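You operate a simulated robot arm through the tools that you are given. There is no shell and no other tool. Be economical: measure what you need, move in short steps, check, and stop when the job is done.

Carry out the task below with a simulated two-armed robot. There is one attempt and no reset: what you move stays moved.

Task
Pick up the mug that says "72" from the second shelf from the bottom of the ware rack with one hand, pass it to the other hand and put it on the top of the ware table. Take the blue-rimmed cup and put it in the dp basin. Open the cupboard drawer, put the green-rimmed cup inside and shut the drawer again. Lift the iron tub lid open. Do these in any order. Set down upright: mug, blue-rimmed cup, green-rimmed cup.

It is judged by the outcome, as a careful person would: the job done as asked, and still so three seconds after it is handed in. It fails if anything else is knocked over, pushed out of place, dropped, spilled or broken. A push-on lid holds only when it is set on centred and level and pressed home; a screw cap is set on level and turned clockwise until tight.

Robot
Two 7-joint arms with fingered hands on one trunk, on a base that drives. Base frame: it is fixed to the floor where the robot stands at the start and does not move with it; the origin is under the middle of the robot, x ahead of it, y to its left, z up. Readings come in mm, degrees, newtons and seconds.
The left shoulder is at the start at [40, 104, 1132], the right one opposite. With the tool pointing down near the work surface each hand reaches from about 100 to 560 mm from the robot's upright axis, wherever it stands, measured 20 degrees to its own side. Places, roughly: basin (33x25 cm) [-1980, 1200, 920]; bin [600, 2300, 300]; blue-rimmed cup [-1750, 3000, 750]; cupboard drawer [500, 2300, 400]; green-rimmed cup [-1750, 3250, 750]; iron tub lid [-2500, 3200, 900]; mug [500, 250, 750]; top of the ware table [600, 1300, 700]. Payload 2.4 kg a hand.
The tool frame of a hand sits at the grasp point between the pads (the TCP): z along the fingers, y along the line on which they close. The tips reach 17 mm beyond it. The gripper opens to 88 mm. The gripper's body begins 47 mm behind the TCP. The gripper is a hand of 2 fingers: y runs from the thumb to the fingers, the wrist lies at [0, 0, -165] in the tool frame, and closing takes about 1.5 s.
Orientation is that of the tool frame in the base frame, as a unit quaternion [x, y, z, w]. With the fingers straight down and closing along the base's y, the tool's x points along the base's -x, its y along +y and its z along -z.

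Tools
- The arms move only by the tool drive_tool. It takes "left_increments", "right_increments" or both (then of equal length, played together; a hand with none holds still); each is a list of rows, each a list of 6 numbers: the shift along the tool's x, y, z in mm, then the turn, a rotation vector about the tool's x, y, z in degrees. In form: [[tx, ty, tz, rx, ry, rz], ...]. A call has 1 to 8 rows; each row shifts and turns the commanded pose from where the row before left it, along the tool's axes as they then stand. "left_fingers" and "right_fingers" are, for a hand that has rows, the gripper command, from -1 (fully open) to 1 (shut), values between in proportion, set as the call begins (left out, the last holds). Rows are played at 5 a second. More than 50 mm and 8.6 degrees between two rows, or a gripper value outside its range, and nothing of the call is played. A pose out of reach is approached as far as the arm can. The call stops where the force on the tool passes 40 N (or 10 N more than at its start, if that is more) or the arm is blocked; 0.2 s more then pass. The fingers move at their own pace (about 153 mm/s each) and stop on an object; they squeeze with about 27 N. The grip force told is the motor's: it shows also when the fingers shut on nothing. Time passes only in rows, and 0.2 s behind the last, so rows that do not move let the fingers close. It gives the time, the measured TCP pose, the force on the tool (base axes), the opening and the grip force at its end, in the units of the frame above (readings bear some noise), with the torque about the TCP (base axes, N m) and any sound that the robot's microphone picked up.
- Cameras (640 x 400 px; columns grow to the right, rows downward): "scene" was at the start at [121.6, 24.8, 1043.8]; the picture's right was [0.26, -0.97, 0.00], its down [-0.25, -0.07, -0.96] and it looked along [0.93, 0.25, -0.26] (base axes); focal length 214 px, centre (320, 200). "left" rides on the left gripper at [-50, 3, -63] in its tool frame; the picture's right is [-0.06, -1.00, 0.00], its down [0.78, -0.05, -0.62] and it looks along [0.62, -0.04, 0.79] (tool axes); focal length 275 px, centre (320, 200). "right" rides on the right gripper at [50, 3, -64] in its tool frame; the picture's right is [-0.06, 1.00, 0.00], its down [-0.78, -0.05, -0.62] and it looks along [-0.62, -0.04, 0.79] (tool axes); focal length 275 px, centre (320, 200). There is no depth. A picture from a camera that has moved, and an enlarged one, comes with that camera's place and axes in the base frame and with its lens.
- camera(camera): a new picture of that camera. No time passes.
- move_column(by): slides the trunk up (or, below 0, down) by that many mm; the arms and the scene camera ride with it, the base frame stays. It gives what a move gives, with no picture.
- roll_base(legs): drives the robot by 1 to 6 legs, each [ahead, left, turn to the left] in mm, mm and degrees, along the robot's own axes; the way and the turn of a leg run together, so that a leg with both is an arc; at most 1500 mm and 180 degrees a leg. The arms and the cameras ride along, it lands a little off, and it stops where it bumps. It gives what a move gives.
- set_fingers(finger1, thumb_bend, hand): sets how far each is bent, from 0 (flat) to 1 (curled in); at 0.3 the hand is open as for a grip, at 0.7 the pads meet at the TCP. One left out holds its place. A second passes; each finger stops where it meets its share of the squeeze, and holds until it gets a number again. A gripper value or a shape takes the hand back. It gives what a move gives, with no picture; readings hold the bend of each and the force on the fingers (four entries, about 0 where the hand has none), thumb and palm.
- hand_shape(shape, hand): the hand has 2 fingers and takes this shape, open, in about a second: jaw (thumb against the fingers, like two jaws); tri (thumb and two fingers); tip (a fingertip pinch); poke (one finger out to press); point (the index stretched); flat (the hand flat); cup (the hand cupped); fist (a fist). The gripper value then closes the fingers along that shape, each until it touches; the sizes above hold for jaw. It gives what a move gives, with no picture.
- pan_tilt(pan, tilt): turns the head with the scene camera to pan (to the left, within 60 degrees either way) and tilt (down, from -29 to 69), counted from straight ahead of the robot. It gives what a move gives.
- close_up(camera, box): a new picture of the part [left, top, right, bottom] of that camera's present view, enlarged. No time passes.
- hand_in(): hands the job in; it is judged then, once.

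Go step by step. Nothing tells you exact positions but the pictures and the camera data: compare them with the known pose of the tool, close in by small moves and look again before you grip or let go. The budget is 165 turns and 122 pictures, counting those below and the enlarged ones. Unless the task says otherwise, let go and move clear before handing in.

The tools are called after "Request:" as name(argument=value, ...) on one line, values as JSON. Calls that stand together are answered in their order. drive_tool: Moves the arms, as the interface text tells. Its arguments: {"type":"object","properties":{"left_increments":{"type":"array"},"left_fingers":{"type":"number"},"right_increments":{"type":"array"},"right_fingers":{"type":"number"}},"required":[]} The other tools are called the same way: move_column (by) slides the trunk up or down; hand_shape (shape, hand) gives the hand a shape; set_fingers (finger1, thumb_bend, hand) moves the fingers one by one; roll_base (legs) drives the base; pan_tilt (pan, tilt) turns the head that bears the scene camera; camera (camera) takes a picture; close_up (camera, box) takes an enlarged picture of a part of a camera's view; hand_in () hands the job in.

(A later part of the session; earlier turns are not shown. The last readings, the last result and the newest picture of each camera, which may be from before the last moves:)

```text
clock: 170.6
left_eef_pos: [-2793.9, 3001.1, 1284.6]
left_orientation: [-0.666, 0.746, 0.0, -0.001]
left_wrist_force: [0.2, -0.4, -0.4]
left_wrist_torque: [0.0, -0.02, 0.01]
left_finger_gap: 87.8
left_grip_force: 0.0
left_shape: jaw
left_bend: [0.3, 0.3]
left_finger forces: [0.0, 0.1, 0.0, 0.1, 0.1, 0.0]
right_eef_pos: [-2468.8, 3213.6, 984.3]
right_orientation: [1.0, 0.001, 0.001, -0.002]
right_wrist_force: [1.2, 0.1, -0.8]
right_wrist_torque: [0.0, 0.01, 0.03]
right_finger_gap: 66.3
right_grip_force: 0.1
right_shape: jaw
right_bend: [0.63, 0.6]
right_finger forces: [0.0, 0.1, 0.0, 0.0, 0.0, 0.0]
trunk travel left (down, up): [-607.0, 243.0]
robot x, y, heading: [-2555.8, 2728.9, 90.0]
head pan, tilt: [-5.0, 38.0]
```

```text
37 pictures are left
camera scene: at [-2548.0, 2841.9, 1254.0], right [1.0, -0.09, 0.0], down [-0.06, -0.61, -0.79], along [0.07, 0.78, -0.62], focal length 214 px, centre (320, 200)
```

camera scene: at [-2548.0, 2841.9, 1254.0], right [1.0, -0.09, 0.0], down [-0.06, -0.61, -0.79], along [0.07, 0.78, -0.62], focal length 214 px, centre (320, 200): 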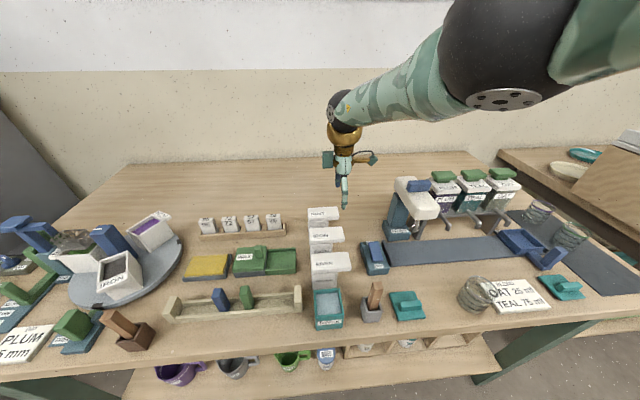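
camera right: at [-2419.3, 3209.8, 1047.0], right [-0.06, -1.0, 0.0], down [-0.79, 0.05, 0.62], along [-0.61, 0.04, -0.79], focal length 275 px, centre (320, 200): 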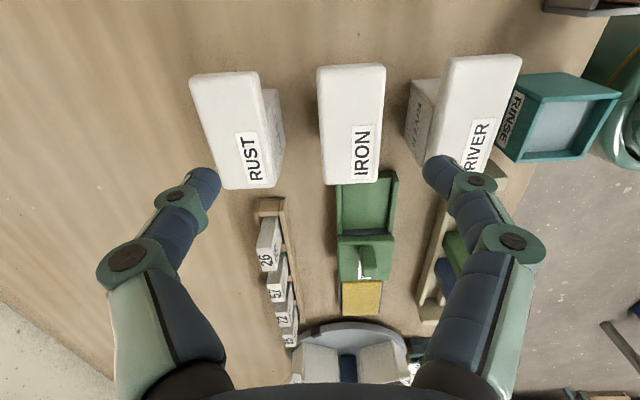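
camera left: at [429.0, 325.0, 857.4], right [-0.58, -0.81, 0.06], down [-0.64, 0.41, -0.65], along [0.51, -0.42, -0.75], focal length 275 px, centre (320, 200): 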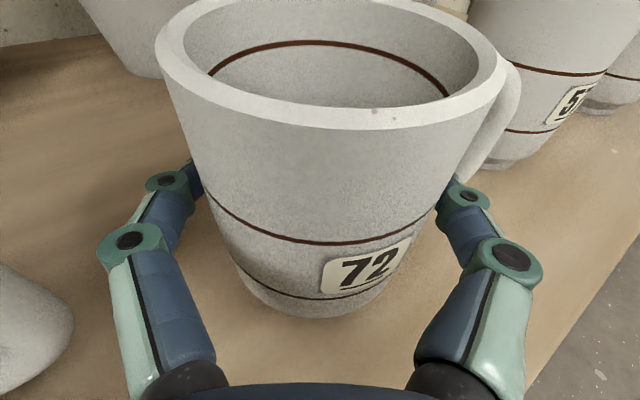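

The lid centre is at y≈3193 (20 mm nearer than the hand). I'll correct and descend astride the overhang.

Request:
drive_tool(right_increments=[[0, 20.6, 0, 0, 0, 0], [0, 0, 40, 0, 0, 0], [0, 0, 35, 0, 0, 0]])

Request:
camera(camera="right")

Request:
close_up(camera="scene", box=[270, 110, 410, 300])

```text
clock: 171.4
left_eef_pos: [-2791.6, 3000.9, 1284.9]
left_orientation: [-0.666, 0.746, 0.001, -0.001]
left_wrist_force: [-0.3, 0.0, -0.8]
left_wrist_torque: [0.01, 0.01, -0.02]
left_finger_gap: 88.0
left_grip_force: 0.1
left_shape: jaw
left_bend: [0.3, 0.3]
left_finger forces: [0.0, 0.0, 0.1, 0.0, 0.0, 0.0]
right_eef_pos: [-2460.8, 3170.3, 914.6]
right_orientation: [1.0, -0.001, 0.001, -0.001]
right_wrist_force: [0.9, -0.5, -0.8]
right_wrist_torque: [0.03, 0.03, -0.04]
right_finger_gap: 66.4
right_grip_force: 0.0
right_shape: jaw
right_bend: [0.63, 0.6]
right_finger forces: [0.0, 0.0, 0.0, 0.0, 0.0, 0.0]
right hand out of reach, approached as far as the arm can: row 3
trunk travel left (down, up): [-607.0, 243.0]
robot x, y, heading: [-2554.9, 2730.3, 89.9]
head pan, tilt: [-5.0, 38.0]
```

```text
36 pictures are left
camera right: at [-2410.8, 3166.8, 978.4], right [-0.06, -1.0, 0.0], down [-0.79, 0.05, 0.62], along [-0.62, 0.04, -0.79], focal length 275 px, centre (320, 200)
```

right: 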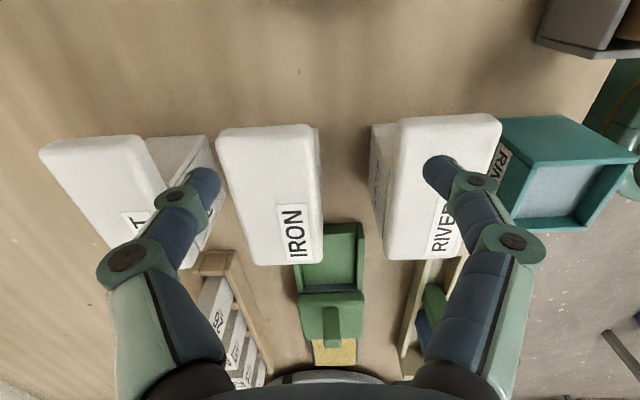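

```text
2.11 times, centred on (340, 205) of scene
camera zoom: at [-2545.5, 2841.7, 1254.0], right [1.0, -0.09, 0.0], down [-0.06, -0.61, -0.79], along [0.07, 0.78, -0.62], focal length 452 px, centre (278, 190)
```

zoom: 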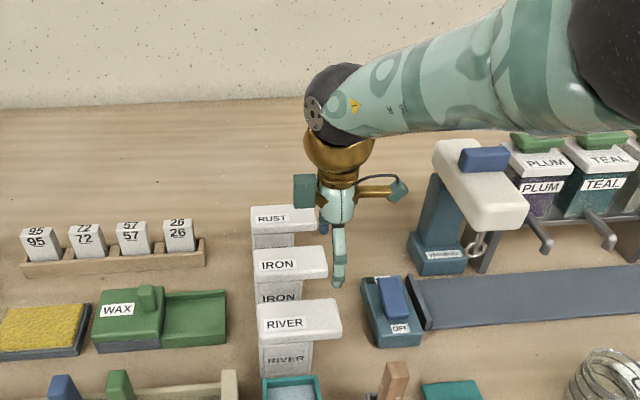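

The trunk is too high for this reach. I'll raise the arm, lower the trunk, and re-centre.

Request:
drive_tool(right_increments=[[-3, -8, -45, 0, 0, 0], [-3, -8, -45, 0, 0, 0], [-3, -7, -45, 0, 0, 0]])

Request:
move_column(by=-150)

Request:
camera(camera="right")

```text
clock: 172.2
left_eef_pos: [-2792.9, 3002.0, 1284.0]
left_orientation: [-0.665, 0.746, -0.001, 0.0]
left_wrist_force: [0.4, -0.2, -0.8]
left_wrist_torque: [0.0, 0.01, 0.02]
left_finger_gap: 87.8
left_grip_force: 0.0
left_shape: jaw
left_bend: [0.3, 0.3]
left_finger forces: [0.1, 0.0, 0.0, 0.0, 0.1, 0.1]
right_eef_pos: [-2470.4, 3192.4, 1053.9]
right_orientation: [1.0, -0.001, 0.001, -0.001]
right_wrist_force: [0.4, -0.3, 0.3]
right_wrist_torque: [0.03, -0.03, 0.0]
right_finger_gap: 66.2
right_grip_force: 0.1
right_shape: jaw
right_bend: [0.63, 0.6]
right_finger forces: [0.1, 0.0, 0.1, 0.0, 0.1, 0.1]
trunk travel left (down, up): [-607.0, 243.0]
robot x, y, heading: [-2554.1, 2728.3, 89.6]
head pan, tilt: [-5.0, 38.0]
```

```text
clock: 174.0
left_eef_pos: [-2793.8, 3001.6, 1133.8]
left_orientation: [-0.666, 0.746, -0.001, -0.001]
left_wrist_force: [-0.3, -0.1, -0.9]
left_wrist_torque: [0.02, -0.03, 0.01]
left_finger_gap: 87.9
left_grip_force: 0.1
left_shape: jaw
left_bend: [0.3, 0.3]
left_finger forces: [0.1, 0.1, 0.0, 0.0, 0.0, 0.1]
right_eef_pos: [-2471.3, 3192.4, 903.7]
right_orientation: [1.0, 0.0, 0.002, -0.001]
right_wrist_force: [0.0, -0.5, 0.1]
right_wrist_torque: [0.02, 0.01, -0.02]
right_finger_gap: 66.1
right_grip_force: 0.0
right_shape: jaw
right_bend: [0.63, 0.6]
right_finger forces: [0.0, 0.0, 0.1, 0.0, 0.1, 0.1]
trunk travel left (down, up): [-457.0, 393.0]
robot x, y, heading: [-2552.7, 2727.7, 90.0]
head pan, tilt: [-5.0, 38.0]
```

```text
34 pictures are left
camera right: at [-2421.0, 3189.5, 965.3], right [-0.06, -1.0, 0.0], down [-0.79, 0.05, 0.62], along [-0.61, 0.04, -0.79], focal length 275 px, centre (320, 200)
```

right: 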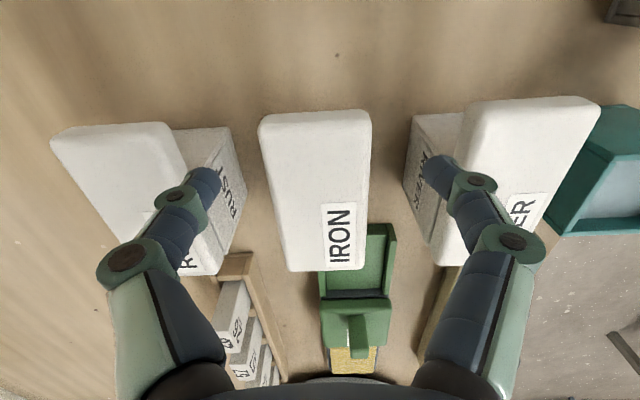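

Centred on the IRON lid. I'll narrow the opening to keep clear of the neighbouring tubs, then descend to the lid edge.

Request:
drive_tool(right_increments=[[0, 0, 0, 0, 0, 0], [0, 0, 0, 0, 0, 0], [0, 0, 20, 0, 0, 0], [0, 0, 20, 0, 0, 0]], right_fingers=-0.22)

Request:
camera(camera="right")

Request:
close_up(camera="scene", box=[280, 120, 400, 260])

```text
clock: 175.0
left_eef_pos: [-2793.4, 3000.8, 1133.2]
left_orientation: [-0.665, 0.746, 0.0, -0.001]
left_wrist_force: [-0.2, 0.2, -0.2]
left_wrist_torque: [-0.01, 0.02, -0.03]
left_finger_gap: 87.7
left_grip_force: 0.2
left_shape: jaw
left_bend: [0.3, 0.3]
left_finger forces: [0.0, 0.0, 0.1, 0.0, 0.1, 0.0]
right_eef_pos: [-2470.9, 3192.2, 862.1]
right_orientation: [1.0, -0.001, 0.002, 0.0]
right_wrist_force: [-0.6, 0.3, -0.8]
right_wrist_torque: [0.0, 0.0, -0.02]
right_finger_gap: 54.1
right_grip_force: 0.1
right_shape: jaw
right_bend: [0.71, 0.71]
right_finger forces: [0.0, 0.0, 0.0, 0.0, 0.0, 0.0]
trunk travel left (down, up): [-457.0, 393.0]
robot x, y, heading: [-2552.9, 2730.5, 90.0]
head pan, tilt: [-5.0, 38.0]
```

```text
33 pictures are left
camera right: at [-2420.5, 3189.8, 924.7], right [-0.06, -1.0, 0.0], down [-0.79, 0.05, 0.62], along [-0.61, 0.04, -0.79], focal length 275 px, centre (320, 200)
```

right: 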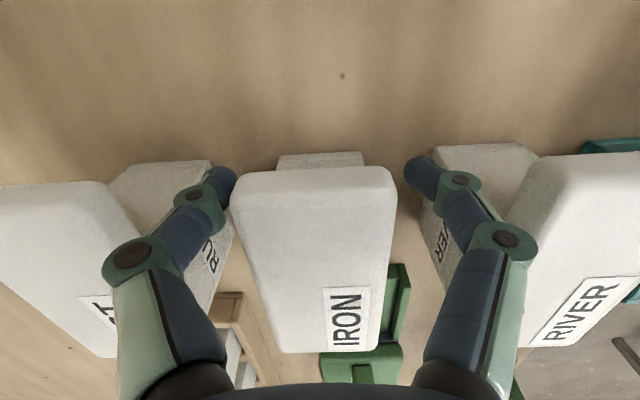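

```text
2.86 times, centred on (340, 190) of scene
camera zoom: at [-2547.2, 2844.1, 1103.2], right [1.0, -0.09, 0.0], down [-0.06, -0.61, -0.79], along [0.07, 0.78, -0.62], focal length 613 px, centre (263, 229)
```

zoom: 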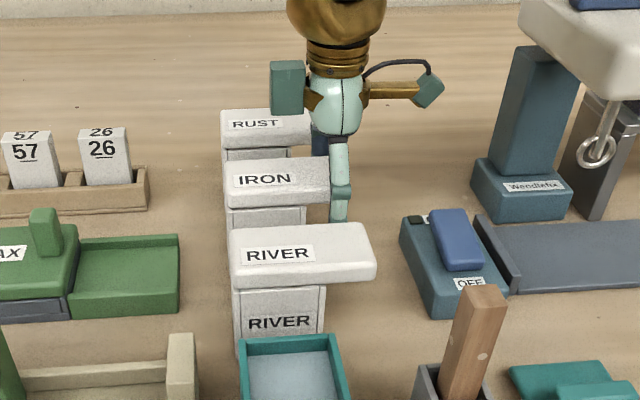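

Request:
drive_tool(right_increments=[[0, 0, 2, 0, 0, 0], [0, 0, 0, 0, 0, 0], [0, 0, 0, 0, 0, 0], [0, 0, 0, 0, 0, 0], [0, 0, 0, 0, 0, 0]], right_fingers=1)

Request:
drive_tool(right_increments=[[0, 0, -6, 0, 0, 0], [0, 0, -6, 0, 0, 0], [-1, 0, -6, 0, 0, 0]])

Request:
camera(camera="right")

Request:
close_up(camera="scene", box=[280, 120, 400, 260])

```text
clock: 176.2
left_eef_pos: [-2792.8, 3001.1, 1133.9]
left_orientation: [-0.666, 0.746, -0.001, -0.002]
left_wrist_force: [-0.1, 0.4, -0.1]
left_wrist_torque: [0.03, 0.02, 0.04]
left_finger_gap: 87.9
left_grip_force: 0.0
left_shape: jaw
left_bend: [0.3, 0.3]
left_finger forces: [0.1, 0.0, 0.0, 0.0, 0.0, 0.0]
right_eef_pos: [-2471.0, 3193.5, 859.2]
right_orientation: [1.0, 0.0, 0.002, 0.0]
right_wrist_force: [-0.4, 0.1, -13.2]
right_wrist_torque: [-0.17, -0.03, -0.02]
right_finger_gap: 22.8
right_grip_force: 26.9
right_shape: jaw
right_bend: [0.77, 0.81]
right_finger forces: [28.6, 0.0, 0.1, 0.0, 32.5, 0.1]
trunk travel left (down, up): [-457.0, 393.0]
robot x, y, heading: [-2554.0, 2729.8, 90.1]
head pan, tilt: [-5.0, 38.0]
```

```text
clock: 176.6
left_eef_pos: [-2792.7, 3003.5, 1133.3]
left_orientation: [-0.666, 0.746, -0.002, -0.002]
left_wrist_force: [0.3, 0.5, -0.1]
left_wrist_torque: [0.04, 0.02, -0.01]
left_finger_gap: 87.9
left_grip_force: 0.1
left_shape: jaw
left_bend: [0.3, 0.3]
left_finger forces: [0.0, 0.1, 0.0, 0.0, 0.1, 0.1]
right_eef_pos: [-2469.7, 3192.4, 860.8]
right_orientation: [1.0, -0.001, 0.003, 0.004]
right_wrist_force: [-2.1, 8.0, -28.3]
right_wrist_torque: [-0.18, 0.03, -0.02]
right_finger_gap: 21.7
right_grip_force: 26.7
right_shape: jaw
right_bend: [0.76, 0.78]
right_finger forces: [29.2, 0.0, 0.1, 0.1, 39.4, 0.0]
trunk travel left (down, up): [-457.0, 393.0]
robot x, y, heading: [-2556.1, 2727.6, 89.8]
head pan, tilt: [-5.0, 38.0]
stopped in row 2 (right hand): the force on the tool passed its limit at 46 N (the readings are from after the stop); the commanded pose is now the measured one
```

```text
31 pictures are left
camera right: at [-2420.6, 3189.1, 923.7], right [-0.06, -1.0, 0.01], down [-0.79, 0.06, 0.61], along [-0.61, 0.03, -0.79], focal length 275 px, centre (320, 200)
```

right: 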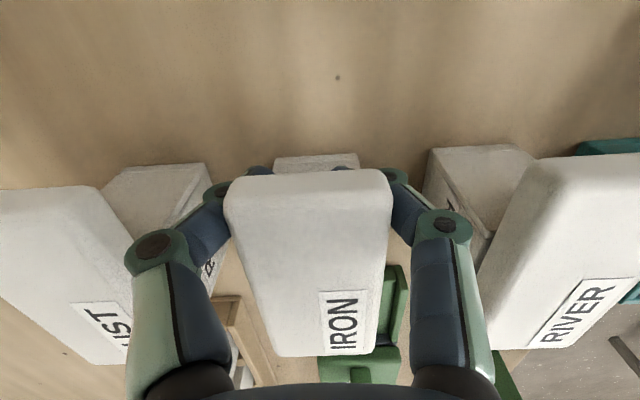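

```text
2.86 times, centred on (340, 190) of scene
camera zoom: at [-2547.3, 2846.8, 1102.8], right [1.0, -0.09, 0.0], down [-0.06, -0.62, -0.79], along [0.07, 0.78, -0.62], focal length 613 px, centre (263, 229)
```

zoom: 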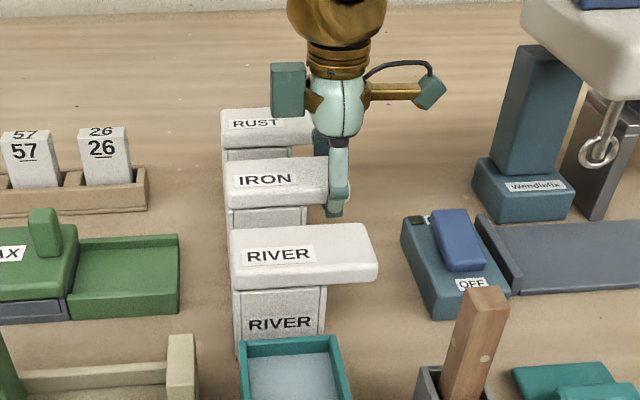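

The fingertips are hooked under the lid's overhang, but it resists. I'll try a slower pull.

Request:
drive_tool(right_increments=[[0, 0, -2, 0, 0, 0], [0, 0, -2, 0, 0, 0], [0, 0, -2, 0, 0, 0], [0, 0, -2, 0, 0, 0], [0, 0, -2, 0, 0, 0], [0, 0, -2, 0, 0, 0]])

Request:
close_up(camera="scene", box=[300, 150, 370, 230])

```text
clock: 177.0
left_eef_pos: [-2793.9, 3004.8, 1134.0]
left_orientation: [-0.666, 0.746, -0.003, 0.0]
left_wrist_force: [-1.5, -0.8, 0.9]
left_wrist_torque: [-0.01, -0.01, 0.02]
left_finger_gap: 87.9
left_grip_force: 0.0
left_shape: jaw
left_bend: [0.3, 0.3]
left_finger forces: [0.1, 0.0, 0.0, 0.0, 0.0, 0.0]
right_eef_pos: [-2470.0, 3191.9, 859.6]
right_orientation: [1.0, -0.001, 0.004, 0.007]
right_wrist_force: [-2.4, 9.6, -26.9]
right_wrist_torque: [-0.18, 0.0, 0.03]
right_finger_gap: 22.4
right_grip_force: 27.0
right_shape: jaw
right_bend: [0.76, 0.77]
right_finger forces: [28.2, 0.0, 0.1, 0.0, 39.1, 0.0]
trunk travel left (down, up): [-457.0, 393.0]
robot x, y, heading: [-2557.1, 2728.5, 89.7]
head pan, tilt: [-5.0, 38.0]
stopped in row 2 (right hand): the force on the tool passed its limit at 42 N (the readings are from after the stop); the commanded pose is now the measured one
```

```text
5.00 times, centred on (335, 190) of scene
camera zoom: at [-2547.4, 2847.0, 1102.9], right [1.0, -0.09, 0.0], down [-0.06, -0.62, -0.79], along [0.07, 0.78, -0.62], focal length 1072 px, centre (245, 250)
```

zoom: 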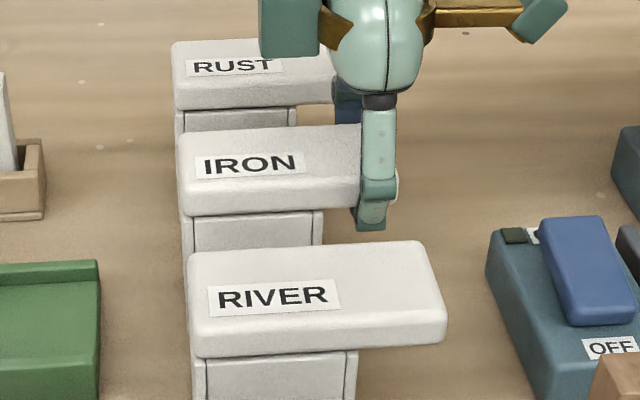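

The load was carried almost wholly by the back finger, so the hinge is along the back edge and the front edge lifts. I'll open the back finger only, tilt the hand, and lift the front edge with the front finger.

Request:
set_fingers(hand="right", thumb_bend=0.3)

Request:
drive_tool(right_increments=[[0, 0, 0, 6, 0, 0], [0, 0, 0, 6, 0, 0], [0, 0, 0, 6, 0, 0]])

Request:
camera(camera="right")

```text
clock: 178.0
left_eef_pos: [-2792.8, 3000.6, 1134.4]
left_orientation: [-0.666, 0.746, -0.001, -0.001]
left_wrist_force: [-0.1, -0.6, 0.1]
left_wrist_torque: [0.0, 0.01, 0.01]
left_finger_gap: 87.7
left_grip_force: 0.0
left_shape: jaw
left_bend: [0.3, 0.3]
left_finger forces: [0.0, 0.1, 0.0, 0.0, 0.0, 0.0]
right_eef_pos: [-2470.4, 3187.6, 860.8]
right_orientation: [1.0, 0.0, 0.005, 0.006]
right_wrist_force: [-2.4, -22.2, -29.2]
right_wrist_torque: [0.39, 0.02, -0.03]
right_finger_gap: 37.1
right_grip_force: 19.3
right_shape: fingers
right_bend: [0.74, 0.3]
right_finger forces: [38.7, 0.0, 0.1, 0.1, 0.1, 0.0]
trunk travel left (down, up): [-457.0, 393.0]
robot x, y, heading: [-2553.5, 2727.1, 89.8]
head pan, tilt: [-5.0, 38.0]
```

```text
clock: 178.8
left_eef_pos: [-2794.4, 2999.7, 1135.4]
left_orientation: [-0.666, 0.746, -0.001, 0.0]
left_wrist_force: [-0.6, -0.3, 0.2]
left_wrist_torque: [0.0, 0.0, 0.01]
left_finger_gap: 87.9
left_grip_force: 0.1
left_shape: jaw
left_bend: [0.3, 0.3]
left_finger forces: [0.0, 0.0, 0.1, 0.0, 0.0, 0.1]
right_eef_pos: [-2470.1, 3188.6, 862.6]
right_orientation: [0.988, -0.001, 0.004, -0.153]
right_wrist_force: [0.0, -23.7, -14.4]
right_wrist_torque: [0.11, 0.04, -0.01]
right_finger_gap: 36.9
right_grip_force: 13.0
right_shape: fingers
right_bend: [0.77, 0.3]
right_finger forces: [26.9, 0.0, 0.0, 0.0, 0.1, 0.0]
trunk travel left (down, up): [-457.0, 393.0]
robot x, y, heading: [-2556.9, 2729.6, 89.7]
head pan, tilt: [-5.0, 38.0]
```

```text
28 pictures are left
camera right: at [-2420.7, 3165.4, 922.8], right [-0.06, -0.95, -0.3], down [-0.79, -0.14, 0.6], along [-0.61, 0.27, -0.74], focal length 275 px, centre (320, 200)
```

right: 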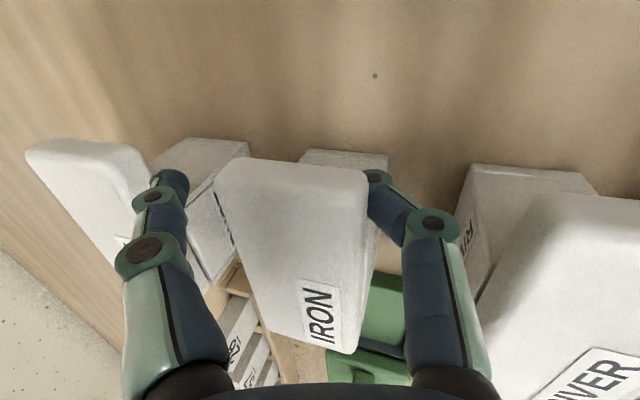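

Request:
drive_tool(right_increments=[[0, -1.5, -4.8, 0, 0, 0], [0, -1.5, -4.8, 0, 0, 0], [0, -1.5, -4.8, 0, 0, 0]])

Request:
camera(camera="right")

```text
clock: 179.4
left_eef_pos: [-2793.5, 3001.1, 1133.3]
left_orientation: [-0.666, 0.746, -0.002, -0.001]
left_wrist_force: [-0.3, -0.4, -0.2]
left_wrist_torque: [0.02, 0.01, 0.0]
left_finger_gap: 87.7
left_grip_force: 0.0
left_shape: jaw
left_bend: [0.3, 0.3]
left_finger forces: [0.1, 0.0, 0.0, 0.1, 0.1, 0.0]
right_eef_pos: [-2470.7, 3184.2, 865.4]
right_orientation: [0.989, 0.002, 0.006, -0.146]
right_wrist_force: [-2.2, -11.9, -28.2]
right_wrist_torque: [0.24, 0.04, -0.01]
right_finger_gap: 35.7
right_grip_force: 16.1
right_shape: fingers
right_bend: [0.75, 0.3]
right_finger forces: [32.3, 0.1, 0.1, 0.0, 0.0, 0.0]
trunk travel left (down, up): [-457.0, 393.0]
robot x, y, heading: [-2553.0, 2730.7, 89.9]
head pan, tilt: [-5.0, 38.0]
stopped in row 2 (right hand): the force on the tool passed its limit at 42 N (the readings are from after the stop); the commanded pose is now the measured one
```

```text
27 pictures are left
camera right: at [-2420.4, 3163.6, 924.9], right [-0.06, -0.96, -0.29], down [-0.79, -0.13, 0.6], along [-0.61, 0.26, -0.75], focal length 275 px, centre (320, 200)
```

right: 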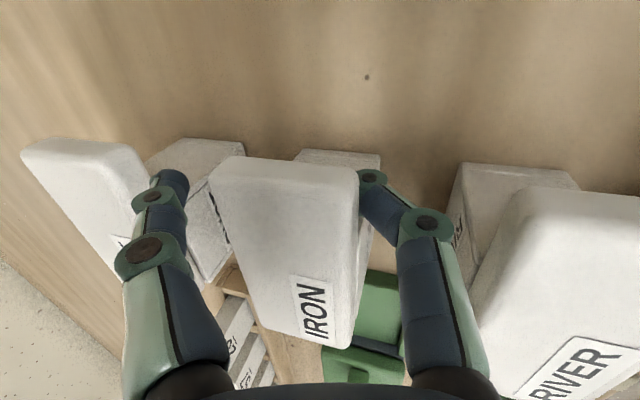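

Request:
set_fingers(hand="right", finger1=0.45)

Request:
drive_tool(right_increments=[[0, 0, -30, 0, 0, 0], [0, 0, -40, 0, 0, 0], [0, 0, -40, 0, 0, 0]])

Request:
close_up(camera="scene", box=[290, 150, 380, 230])

Request:
close_up(camera="right", box=[200, 60, 420, 260])

```text
clock: 180.4
left_eef_pos: [-2794.0, 3000.9, 1133.9]
left_orientation: [-0.665, 0.747, -0.001, -0.001]
left_wrist_force: [-0.4, -0.5, -0.3]
left_wrist_torque: [-0.05, 0.0, 0.01]
left_finger_gap: 88.0
left_grip_force: 0.1
left_shape: jaw
left_bend: [0.3, 0.3]
left_finger forces: [0.0, 0.0, 0.0, 0.0, 0.0, 0.0]
right_eef_pos: [-2469.9, 3188.4, 869.4]
right_orientation: [0.989, 0.001, 0.005, -0.15]
right_wrist_force: [0.5, -0.3, -0.5]
right_wrist_torque: [0.01, 0.0, -0.01]
right_finger_gap: 67.1
right_grip_force: 0.0
right_shape: fingers
right_bend: [0.45, 0.3]
right_finger forces: [0.0, 0.0, 0.0, 0.1, 0.1, 0.0]
trunk travel left (down, up): [-457.0, 393.0]
robot x, y, heading: [-2555.9, 2730.0, 89.8]
head pan, tilt: [-5.0, 38.0]
```

```text
clock: 181.2
left_eef_pos: [-2793.6, 2999.4, 1135.1]
left_orientation: [-0.666, 0.746, 0.0, -0.001]
left_wrist_force: [0.2, 0.0, 0.4]
left_wrist_torque: [-0.01, 0.01, -0.02]
left_finger_gap: 87.8
left_grip_force: 0.1
left_shape: jaw
left_bend: [0.3, 0.3]
left_finger forces: [0.0, 0.0, 0.0, 0.1, 0.0, 0.0]
right_eef_pos: [-2471.6, 3155.3, 974.2]
right_orientation: [0.989, 0.001, 0.006, -0.15]
right_wrist_force: [-0.8, -0.2, -0.1]
right_wrist_torque: [0.0, 0.02, -0.02]
right_finger_gap: 67.0
right_grip_force: 0.0
right_shape: fingers
right_bend: [0.45, 0.3]
right_finger forces: [0.0, 0.0, 0.0, 0.0, 0.1, 0.1]
trunk travel left (down, up): [-457.0, 393.0]
robot x, y, heading: [-2554.5, 2727.1, 89.5]
head pan, tilt: [-5.0, 38.0]
```

```text
5.00 times, centred on (335, 190) of scene
camera zoom: at [-2547.3, 2844.2, 1103.3], right [1.0, -0.09, 0.0], down [-0.06, -0.61, -0.79], along [0.07, 0.78, -0.62], focal length 1072 px, centre (245, 250)
```

zoom: 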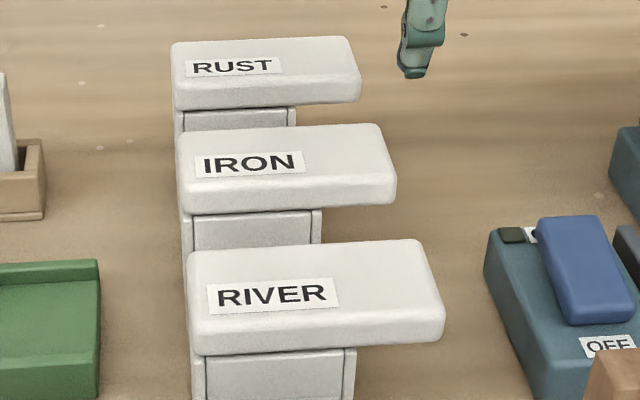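

```text
2.00 times, centred on (310, 160) of right
camera zoom: at [-2421.3, 3133.1, 1033.8], right [-0.06, -0.95, -0.3], down [-0.79, -0.14, 0.6], along [-0.61, 0.27, -0.74], focal length 551 px, centre (340, 280)
```

zoom: 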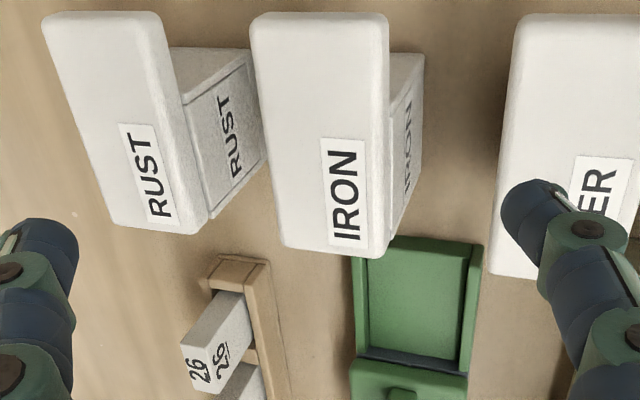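

The lid is unmoved. By elimination the pivot must be near the tub's right wall with the overhang as a tail, so the left edge should lift. I'll pinch the lid's left end and lift that.

Request:
drive_tool(right_increments=[[-20, -12, 0, -6, 0, 0], [-20, -12, 0, -6, 0, 0], [-19, -12, 0, -5.3, 0, 0], [0, 0, 0, 0, 0, 0]], right_fingers=-0.22)

Request:
camera(camera="right")

```text
clock: 182.2
left_eef_pos: [-2794.6, 3001.7, 1134.9]
left_orientation: [-0.666, 0.746, -0.001, -0.001]
left_wrist_force: [-0.3, 0.4, 0.4]
left_wrist_torque: [0.0, -0.03, -0.01]
left_finger_gap: 87.9
left_grip_force: 0.1
left_shape: jaw
left_bend: [0.3, 0.3]
left_finger forces: [0.1, 0.0, 0.1, 0.0, 0.0, 0.0]
right_eef_pos: [-2529.9, 3190.8, 980.4]
right_orientation: [1.0, 0.0, 0.005, 0.001]
right_wrist_force: [1.1, 0.9, 0.9]
right_wrist_torque: [-0.05, -0.01, -0.03]
right_finger_gap: 54.0
right_grip_force: 0.0
right_shape: jaw
right_bend: [0.71, 0.71]
right_finger forces: [0.0, 0.1, 0.0, 0.0, 0.1, 0.0]
trunk travel left (down, up): [-457.0, 393.0]
robot x, y, heading: [-2552.0, 2727.9, 89.8]
head pan, tilt: [-5.0, 38.0]
```

```text
24 pictures are left
camera right: at [-2481.1, 3187.6, 1043.8], right [-0.06, -1.0, 0.0], down [-0.79, 0.05, 0.61], along [-0.61, 0.04, -0.79], focal length 275 px, centre (320, 200)
```

right: 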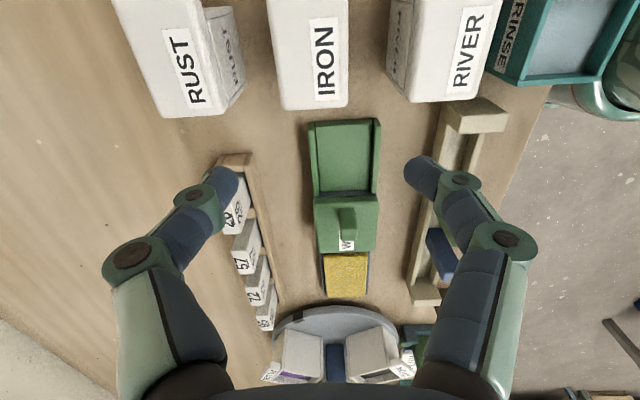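

Request:
drive_tool(right_increments=[[0, -3, 38, 0, 0, 0], [0, 0, 38, 0, 0, 0], [0, 0, 37, 0, 0, 0]])

Request:
drive_tool(right_increments=[[0, 0, 0, 0, 0, 0], [0, 0, 0, 0, 0, 0], [0, 0, 0, 0, 0, 0], [0, 0, 0, 0, 0, 0], [0, 0, 0, 0, 0, 0]], right_fingers=1)

Request:
drive_tool(right_increments=[[0, 0, -3, 0, 0, 0], [0, 0, -3, 0, 0, 0], [1, 0, -3, 0, 0, 0], [1, 0, -3, 0, 0, 0]])

Request:
close_up(camera="scene", box=[280, 130, 400, 230])

```text
clock: 183.0
left_eef_pos: [-2794.4, 3000.8, 1134.0]
left_orientation: [-0.666, 0.746, -0.001, -0.001]
left_wrist_force: [-0.1, -1.0, -0.2]
left_wrist_torque: [-0.02, 0.02, 0.0]
left_finger_gap: 87.9
left_grip_force: 0.1
left_shape: jaw
left_bend: [0.3, 0.3]
left_finger forces: [0.0, 0.0, 0.0, 0.0, 0.0, 0.0]
right_eef_pos: [-2528.5, 3194.0, 867.2]
right_orientation: [1.0, 0.0, 0.006, 0.0]
right_wrist_force: [0.2, -0.4, 0.6]
right_wrist_torque: [0.02, 0.04, 0.03]
right_finger_gap: 53.8
right_grip_force: 0.0
right_shape: jaw
right_bend: [0.71, 0.71]
right_finger forces: [0.0, 0.1, 0.0, 0.0, 0.0, 0.0]
trunk travel left (down, up): [-457.0, 393.0]
robot x, y, heading: [-2554.1, 2729.4, 90.2]
head pan, tilt: [-5.0, 38.0]
```

```text
clock: 184.2
left_eef_pos: [-2793.4, 3001.7, 1134.7]
left_orientation: [-0.666, 0.746, -0.001, -0.001]
left_wrist_force: [0.4, 0.3, -0.4]
left_wrist_torque: [0.0, 0.01, -0.02]
left_finger_gap: 87.8
left_grip_force: 0.0
left_shape: jaw
left_bend: [0.3, 0.3]
left_finger forces: [0.0, 0.1, 0.0, 0.0, 0.0, 0.0]
right_eef_pos: [-2529.7, 3194.7, 868.1]
right_orientation: [1.0, 0.001, 0.006, 0.0]
right_wrist_force: [-0.2, -0.1, -2.6]
right_wrist_torque: [0.02, -0.04, 0.0]
right_finger_gap: 34.8
right_grip_force: 27.2
right_shape: jaw
right_bend: [0.73, 0.7]
right_finger forces: [24.1, 0.0, 0.0, 0.1, 23.8, 0.1]
trunk travel left (down, up): [-457.0, 393.0]
robot x, y, heading: [-2558.4, 2731.8, 89.8]
head pan, tilt: [-5.0, 38.0]
```

```text
clock: 185.2
left_eef_pos: [-2793.0, 3000.7, 1134.8]
left_orientation: [-0.666, 0.746, 0.0, -0.001]
left_wrist_force: [-0.8, -0.9, -1.0]
left_wrist_torque: [-0.01, 0.01, 0.01]
left_finger_gap: 87.8
left_grip_force: 0.1
left_shape: jaw
left_bend: [0.3, 0.3]
left_finger forces: [0.0, 0.0, 0.1, 0.0, 0.0, 0.0]
right_eef_pos: [-2527.6, 3195.3, 880.3]
right_orientation: [1.0, 0.0, 0.005, -0.001]
right_wrist_force: [0.0, -1.9, 0.1]
right_wrist_torque: [0.03, 0.01, -0.01]
right_finger_gap: 14.6
right_grip_force: 26.4
right_shape: jaw
right_bend: [0.8, 0.77]
right_finger forces: [1.7, 0.1, 0.0, 0.0, 0.1, 0.0]
trunk travel left (down, up): [-457.0, 393.0]
robot x, y, heading: [-2556.3, 2729.5, 89.7]
head pan, tilt: [-5.0, 38.0]
```

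```text
4.00 times, centred on (340, 180) of scene
camera zoom: at [-2547.4, 2844.2, 1103.4], right [1.0, -0.09, 0.0], down [-0.06, -0.61, -0.79], along [0.07, 0.78, -0.62], focal length 858 px, centre (240, 280)
```

zoom: 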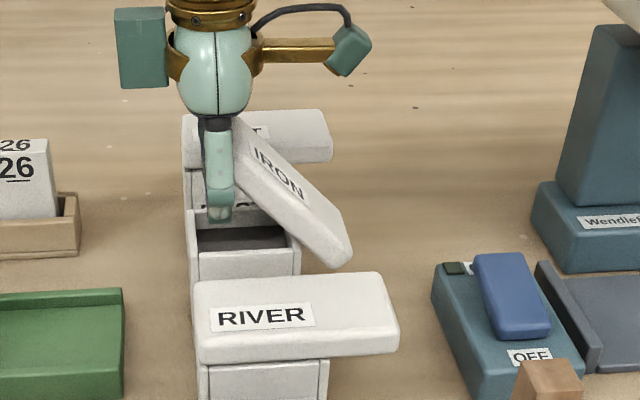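

It works: the lid tips up about its right-wall pivot, now around 45°. I'll push it further open from underneath with the closed fingers.

Request:
drive_tool(right_increments=[[0, 0, -6, 0, 0, 0], [8, 0, 0, 0, 0, 0], [8, 0, 0, 0, 0, 0], [8, 0, 0, 0, 0, 0], [7, 0, 0, 0, 0, 0], [5, 0, 0, 0, 0, 0]])

Request:
close_up(camera="scene", box=[280, 130, 400, 230])

```text
clock: 186.6
left_eef_pos: [-2793.6, 3000.6, 1134.6]
left_orientation: [-0.666, 0.746, 0.0, 0.0]
left_wrist_force: [-0.7, 0.0, 0.0]
left_wrist_torque: [0.01, -0.01, 0.01]
left_finger_gap: 87.9
left_grip_force: 0.1
left_shape: jaw
left_bend: [0.3, 0.3]
left_finger forces: [0.0, 0.0, 0.0, 0.0, 0.0, 0.0]
right_eef_pos: [-2491.5, 3192.8, 886.0]
right_orientation: [1.0, 0.0, 0.005, -0.001]
right_wrist_force: [-0.7, -0.3, 0.3]
right_wrist_torque: [0.03, -0.03, 0.03]
right_finger_gap: 14.5
right_grip_force: 27.4
right_shape: jaw
right_bend: [0.8, 0.77]
right_finger forces: [0.0, 0.0, 0.1, 0.0, 0.0, 0.0]
trunk travel left (down, up): [-457.0, 393.0]
robot x, y, heading: [-2556.4, 2726.3, 89.5]
head pan, tilt: [-5.0, 38.0]
```

```text
4.00 times, centred on (340, 180) of scene
camera zoom: at [-2547.4, 2844.3, 1103.3], right [1.0, -0.09, 0.0], down [-0.06, -0.61, -0.79], along [0.07, 0.78, -0.62], focal length 858 px, centre (240, 280)
```

zoom: 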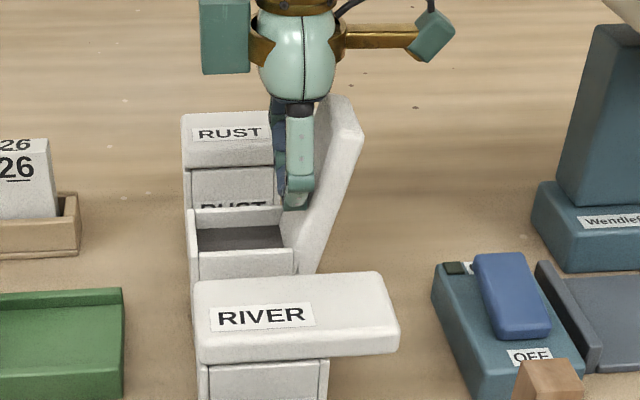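

The lid is past vertical now. I'll back the fingers off and rise, then check that it stays.

Request:
drive_tool(right_increments=[[-15, 0, 0, 0, 0, 0], [0, 0, -40, 0, 0, 0], [0, 0, -45, 0, 0, 0], [0, 0, -45, 0, 0, 0]])

Request:
close_up(camera="scene", box=[280, 130, 400, 230])

```text
clock: 187.6
left_eef_pos: [-2793.6, 3001.1, 1133.9]
left_orientation: [-0.666, 0.746, -0.001, -0.001]
left_wrist_force: [-0.1, 0.4, -0.8]
left_wrist_torque: [0.0, 0.0, 0.01]
left_finger_gap: 87.7
left_grip_force: 0.0
left_shape: jaw
left_bend: [0.3, 0.3]
left_finger forces: [0.2, 0.0, 0.0, 0.1, 0.0, 0.0]
right_eef_pos: [-2507.4, 3193.6, 1016.5]
right_orientation: [1.0, 0.0, 0.005, 0.001]
right_wrist_force: [-0.5, -0.6, -0.8]
right_wrist_torque: [0.0, 0.02, 0.04]
right_finger_gap: 14.9
right_grip_force: 27.2
right_shape: jaw
right_bend: [0.8, 0.77]
right_finger forces: [0.0, 0.0, 0.0, 0.0, 0.1, 0.0]
trunk travel left (down, up): [-457.0, 393.0]
robot x, y, heading: [-2555.3, 2726.8, 90.0]
head pan, tilt: [-5.0, 38.0]
```

```text
4.00 times, centred on (340, 180) of scene
camera zoom: at [-2547.4, 2844.2, 1103.3], right [1.0, -0.09, 0.0], down [-0.06, -0.61, -0.79], along [0.07, 0.78, -0.62], focal length 858 px, centre (240, 280)
```

zoom: 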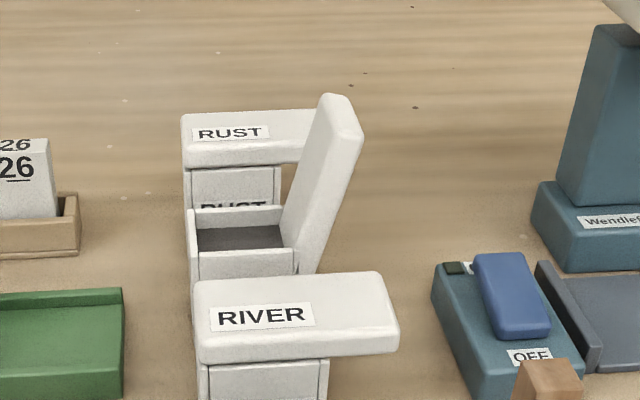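

The IRON lid stays open. Next is the green cup: back off, raise, turn the right hand back and drive to it.

Request:
roll_base(legs=[[-120, 0, 0]])

Request:
drive_tool(right_increments=[[0, 0, 0, 0, 0, 8.2], [0, 0, 0, 0, 0, 8.2], [0, 0, 0, 0, 0, 8.2], [0, 0, 0, 0, 0, 8.2], [0, 0, 0, 0, 0, 8.2], [0, 0, 0, 0, 0, 8.2], [0, 0, 0, 0, 0, 8.2]], right_fingers=-1)

Request:
drive_tool(right_increments=[[0, 0, -15, 0, 0, 8.2], [0, -20, -15, 0, 0, 8.2], [0, -20, -15, 0, 0, 8.2], [0, -20, 0, 0, 0, 8.0]])

Request:
roll_base(legs=[[0, -575, 0], [120, 0, 0]])

Request:
camera(camera="right")

```text
clock: 188.8
left_eef_pos: [-2793.0, 2879.7, 1134.8]
left_orientation: [-0.666, 0.746, 0.0, 0.0]
left_wrist_force: [0.2, -0.3, 0.9]
left_wrist_torque: [-0.02, -0.03, -0.01]
left_finger_gap: 87.6
left_grip_force: 0.0
left_shape: jaw
left_bend: [0.3, 0.3]
left_finger forces: [0.0, 0.0, 0.1, 0.1, 0.1, 0.0]
right_eef_pos: [-2507.2, 3072.5, 1015.4]
right_orientation: [1.0, 0.0, 0.006, 0.0]
right_wrist_force: [-0.2, -0.1, -0.3]
right_wrist_torque: [-0.01, -0.04, 0.01]
right_finger_gap: 14.5
right_grip_force: 26.7
right_shape: jaw
right_bend: [0.8, 0.77]
right_finger forces: [0.0, 0.0, 0.0, 0.0, 0.0, 0.1]
trunk travel left (down, up): [-457.0, 393.0]
robot x, y, heading: [-2554.7, 2608.3, 89.9]
head pan, tilt: [-5.0, 38.0]
```

```text
clock: 190.4
left_eef_pos: [-2794.7, 2881.8, 1132.9]
left_orientation: [-0.665, 0.747, -0.002, -0.002]
left_wrist_force: [0.1, 0.2, -0.2]
left_wrist_torque: [0.0, 0.0, 0.01]
left_finger_gap: 87.9
left_grip_force: 0.0
left_shape: jaw
left_bend: [0.3, 0.3]
left_finger forces: [0.0, 0.1, 0.0, 0.1, 0.0, 0.0]
right_eef_pos: [-2507.8, 3074.2, 1014.2]
right_orientation: [0.876, -0.482, 0.005, -0.001]
right_wrist_force: [-0.4, 0.6, -0.4]
right_wrist_torque: [-0.02, -0.01, 0.03]
right_finger_gap: 88.0
right_grip_force: 0.0
right_shape: jaw
right_bend: [0.3, 0.3]
right_finger forces: [0.0, 0.0, 0.0, 0.0, 0.0, 0.1]
trunk travel left (down, up): [-457.0, 393.0]
robot x, y, heading: [-2553.7, 2610.4, 89.7]
head pan, tilt: [-5.0, 38.0]
```

```text
clock: 191.4
left_eef_pos: [-2793.0, 2881.4, 1135.0]
left_orientation: [-0.666, 0.746, -0.001, -0.001]
left_wrist_force: [0.1, 0.1, -0.2]
left_wrist_torque: [-0.02, -0.02, 0.01]
left_finger_gap: 87.8
left_grip_force: 0.0
left_shape: jaw
left_bend: [0.3, 0.3]
left_finger forces: [0.0, 0.0, 0.1, 0.1, 0.0, 0.1]
right_eef_pos: [-2450.0, 3089.2, 1059.7]
right_orientation: [-0.707, 0.707, -0.003, 0.003]
right_wrist_force: [1.0, -0.3, 0.6]
right_wrist_torque: [0.0, 0.0, 0.01]
right_finger_gap: 88.1
right_grip_force: 0.0
right_shape: jaw
right_bend: [0.3, 0.3]
right_finger forces: [0.0, 0.0, 0.0, 0.1, 0.0, 0.0]
trunk travel left (down, up): [-457.0, 393.0]
robot x, y, heading: [-2557.0, 2606.8, 89.7]
head pan, tilt: [-5.0, 38.0]
```

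```text
clock: 195.6
left_eef_pos: [-2215.6, 2998.5, 1133.8]
left_orientation: [-0.666, 0.746, -0.001, -0.001]
left_wrist_force: [-0.3, 0.2, 0.3]
left_wrist_torque: [-0.02, -0.01, -0.01]
left_finger_gap: 88.1
left_grip_force: 0.0
left_shape: jaw
left_bend: [0.3, 0.3]
left_finger forces: [0.0, 0.0, 0.1, 0.0, 0.1, 0.0]
right_eef_pos: [-1871.7, 3209.3, 1058.7]
right_orientation: [-0.707, 0.708, -0.004, 0.004]
right_wrist_force: [-0.4, 0.2, -0.6]
right_wrist_torque: [0.02, 0.01, 0.01]
right_finger_gap: 88.3
right_grip_force: 0.0
right_shape: jaw
right_bend: [0.3, 0.3]
right_finger forces: [0.0, 0.0, 0.0, 0.1, 0.1, 0.0]
trunk travel left (down, up): [-457.0, 393.0]
robot x, y, heading: [-1975.5, 2725.6, 89.8]
head pan, tilt: [-5.0, 38.0]
```

```text
20 pictures are left
camera right: at [-1875.4, 3158.6, 1121.8], right [-1.0, 0.06, -0.01], down [0.04, 0.78, 0.62], along [0.05, 0.62, -0.79], focal length 275 px, centre (320, 200)
```

right: 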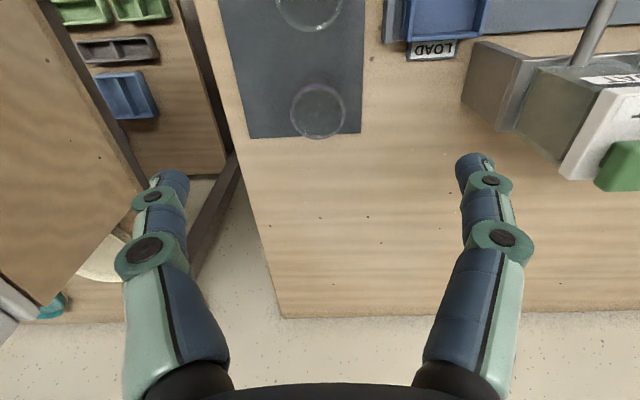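

Request:
drive_tool(right_increments=[[23, -4, 0, 0, 0, 0], [23, -4, 0, 0, 0, 0], [0, 0, 45, 0, 0, 0], [0, 0, 45, 0, 0, 0], [0, 0, 45, 0, 0, 0], [0, 0, 30, 0, 0, 0]])

Request:
camera(camera="right")

```text
clock: 197.0
left_eef_pos: [-2215.8, 2997.9, 1134.0]
left_orientation: [-0.666, 0.746, -0.001, -0.001]
left_wrist_force: [0.4, 0.1, 0.5]
left_wrist_torque: [0.03, 0.03, 0.02]
left_finger_gap: 87.8
left_grip_force: 0.0
left_shape: jaw
left_bend: [0.3, 0.3]
left_finger forces: [0.0, 0.1, 0.0, 0.0, 0.0, 0.0]
right_eef_pos: [-1862.9, 3162.5, 894.8]
right_orientation: [-0.707, 0.707, -0.002, 0.003]
right_wrist_force: [0.0, 0.6, 0.0]
right_wrist_torque: [0.0, 0.02, 0.03]
right_finger_gap: 88.3
right_grip_force: 0.0
right_shape: jaw
right_bend: [0.3, 0.3]
right_finger forces: [0.0, 0.0, 0.0, 0.0, 0.0, 0.0]
trunk travel left (down, up): [-457.0, 393.0]
robot x, y, heading: [-1977.3, 2727.4, 89.7]
head pan, tilt: [-5.0, 38.0]
```

```text
19 pictures are left
camera right: at [-1867.1, 3111.7, 957.2], right [-1.0, 0.06, -0.01], down [0.04, 0.78, 0.62], along [0.05, 0.62, -0.79], focal length 275 px, centre (320, 200)
```

right: 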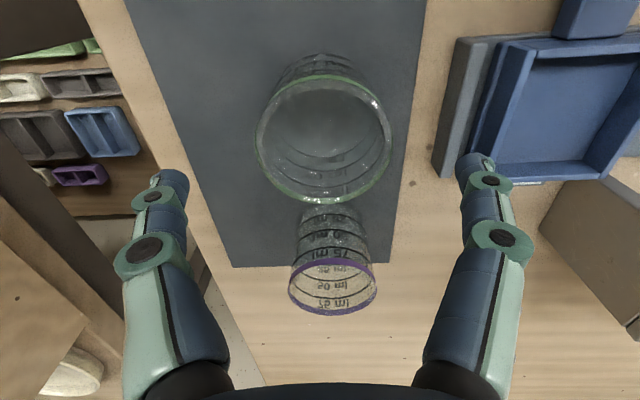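

Aligned within about 4 mm. Correct, descend, grip and lift.

Request:
drive_tool(right_increments=[[4.5, 1, 0, 0, 0, 0], [0, 0, 27, 0, 0, 0], [0, 0, 25, 0, 0, 0]])

Request:
drive_tool(right_increments=[[0, 0, 0, 0, 0, 0], [0, 0, 0, 0, 0, 0], [0, 0, 0, 0, 0, 0], [0, 0, 0, 0, 0, 0], [0, 0, 0, 0, 0, 0], [0, 0, 0, 0, 0, 0]], right_fingers=1)

Request:
drive_tool(right_increments=[[0, 0, -20, 0, 0, 0], [0, 0, -30, 0, 0, 0], [0, 0, -40, 0, 0, 0], [0, 0, -40, 0, 0, 0]])

Request:
camera(camera="right")

```text
clock: 197.8
left_eef_pos: [-2215.0, 2998.7, 1134.2]
left_orientation: [-0.666, 0.746, -0.001, -0.002]
left_wrist_force: [0.3, -0.4, 0.3]
left_wrist_torque: [0.0, -0.05, 0.02]
left_finger_gap: 87.8
left_grip_force: 0.1
left_shape: jaw
left_bend: [0.3, 0.3]
left_finger forces: [0.0, 0.1, 0.0, 0.0, 0.0, 0.1]
right_eef_pos: [-1862.7, 3157.8, 842.1]
right_orientation: [-0.707, 0.707, -0.004, 0.004]
right_wrist_force: [0.3, -0.3, -0.5]
right_wrist_torque: [-0.02, 0.0, -0.03]
right_finger_gap: 88.2
right_grip_force: 0.1
right_shape: jaw
right_bend: [0.3, 0.3]
right_finger forces: [0.0, 0.1, 0.1, 0.1, 0.0, 0.0]
trunk travel left (down, up): [-457.0, 393.0]
robot x, y, heading: [-1977.7, 2724.6, 89.9]
head pan, tilt: [-5.0, 38.0]
```

```text
clock: 199.2
left_eef_pos: [-2217.0, 2998.7, 1134.2]
left_orientation: [-0.666, 0.746, -0.001, -0.001]
left_wrist_force: [-0.2, 0.2, -0.2]
left_wrist_torque: [0.03, -0.01, 0.03]
left_finger_gap: 88.0
left_grip_force: 0.0
left_shape: jaw
left_bend: [0.3, 0.3]
left_finger forces: [0.0, 0.0, 0.0, 0.0, 0.0, 0.0]
right_eef_pos: [-1862.6, 3157.4, 842.0]
right_orientation: [-0.707, 0.708, -0.004, 0.003]
right_wrist_force: [0.0, -0.3, 1.0]
right_wrist_torque: [-0.01, 0.02, -0.03]
right_finger_gap: 37.6
right_grip_force: 26.6
right_shape: jaw
right_bend: [0.74, 0.7]
right_finger forces: [22.2, 0.0, 0.0, 0.1, 22.2, 0.1]
trunk travel left (down, up): [-457.0, 393.0]
robot x, y, heading: [-1980.6, 2726.9, 89.6]
head pan, tilt: [-5.0, 38.0]
```

```text
clock: 200.2
left_eef_pos: [-2216.0, 2998.8, 1134.7]
left_orientation: [-0.667, 0.745, 0.0, -0.001]
left_wrist_force: [0.9, 0.4, 0.5]
left_wrist_torque: [0.01, -0.03, -0.03]
left_finger_gap: 88.0
left_grip_force: 0.0
left_shape: jaw
left_bend: [0.3, 0.3]
left_finger forces: [0.1, 0.0, 0.0, 0.0, 0.1, 0.0]
right_eef_pos: [-1862.9, 3156.2, 973.0]
right_orientation: [0.707, -0.707, 0.005, -0.003]
right_wrist_force: [-0.1, 0.9, -1.0]
right_wrist_torque: [-0.05, 0.04, 0.01]
right_finger_gap: 37.3
right_grip_force: 27.1
right_shape: jaw
right_bend: [0.74, 0.7]
right_finger forces: [21.8, 0.0, 0.0, 0.0, 22.1, 0.0]
trunk travel left (down, up): [-457.0, 393.0]
robot x, y, heading: [-1978.0, 2729.6, 89.9]
head pan, tilt: [-5.0, 38.0]
```

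```text
18 pictures are left
camera right: at [-1866.7, 3106.8, 1035.4], right [-1.0, 0.06, -0.01], down [0.04, 0.78, 0.62], along [0.05, 0.62, -0.79], focal length 275 px, centre (320, 200)
```

right: 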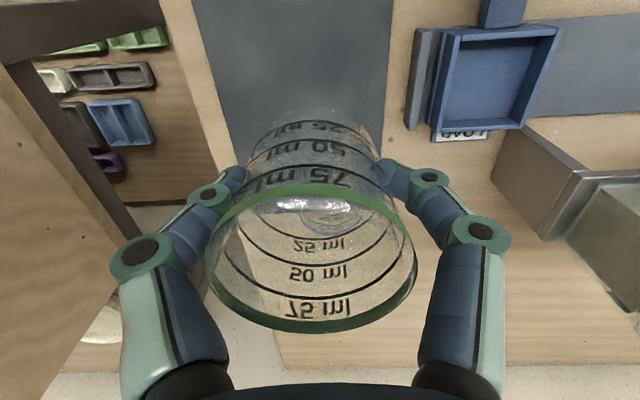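

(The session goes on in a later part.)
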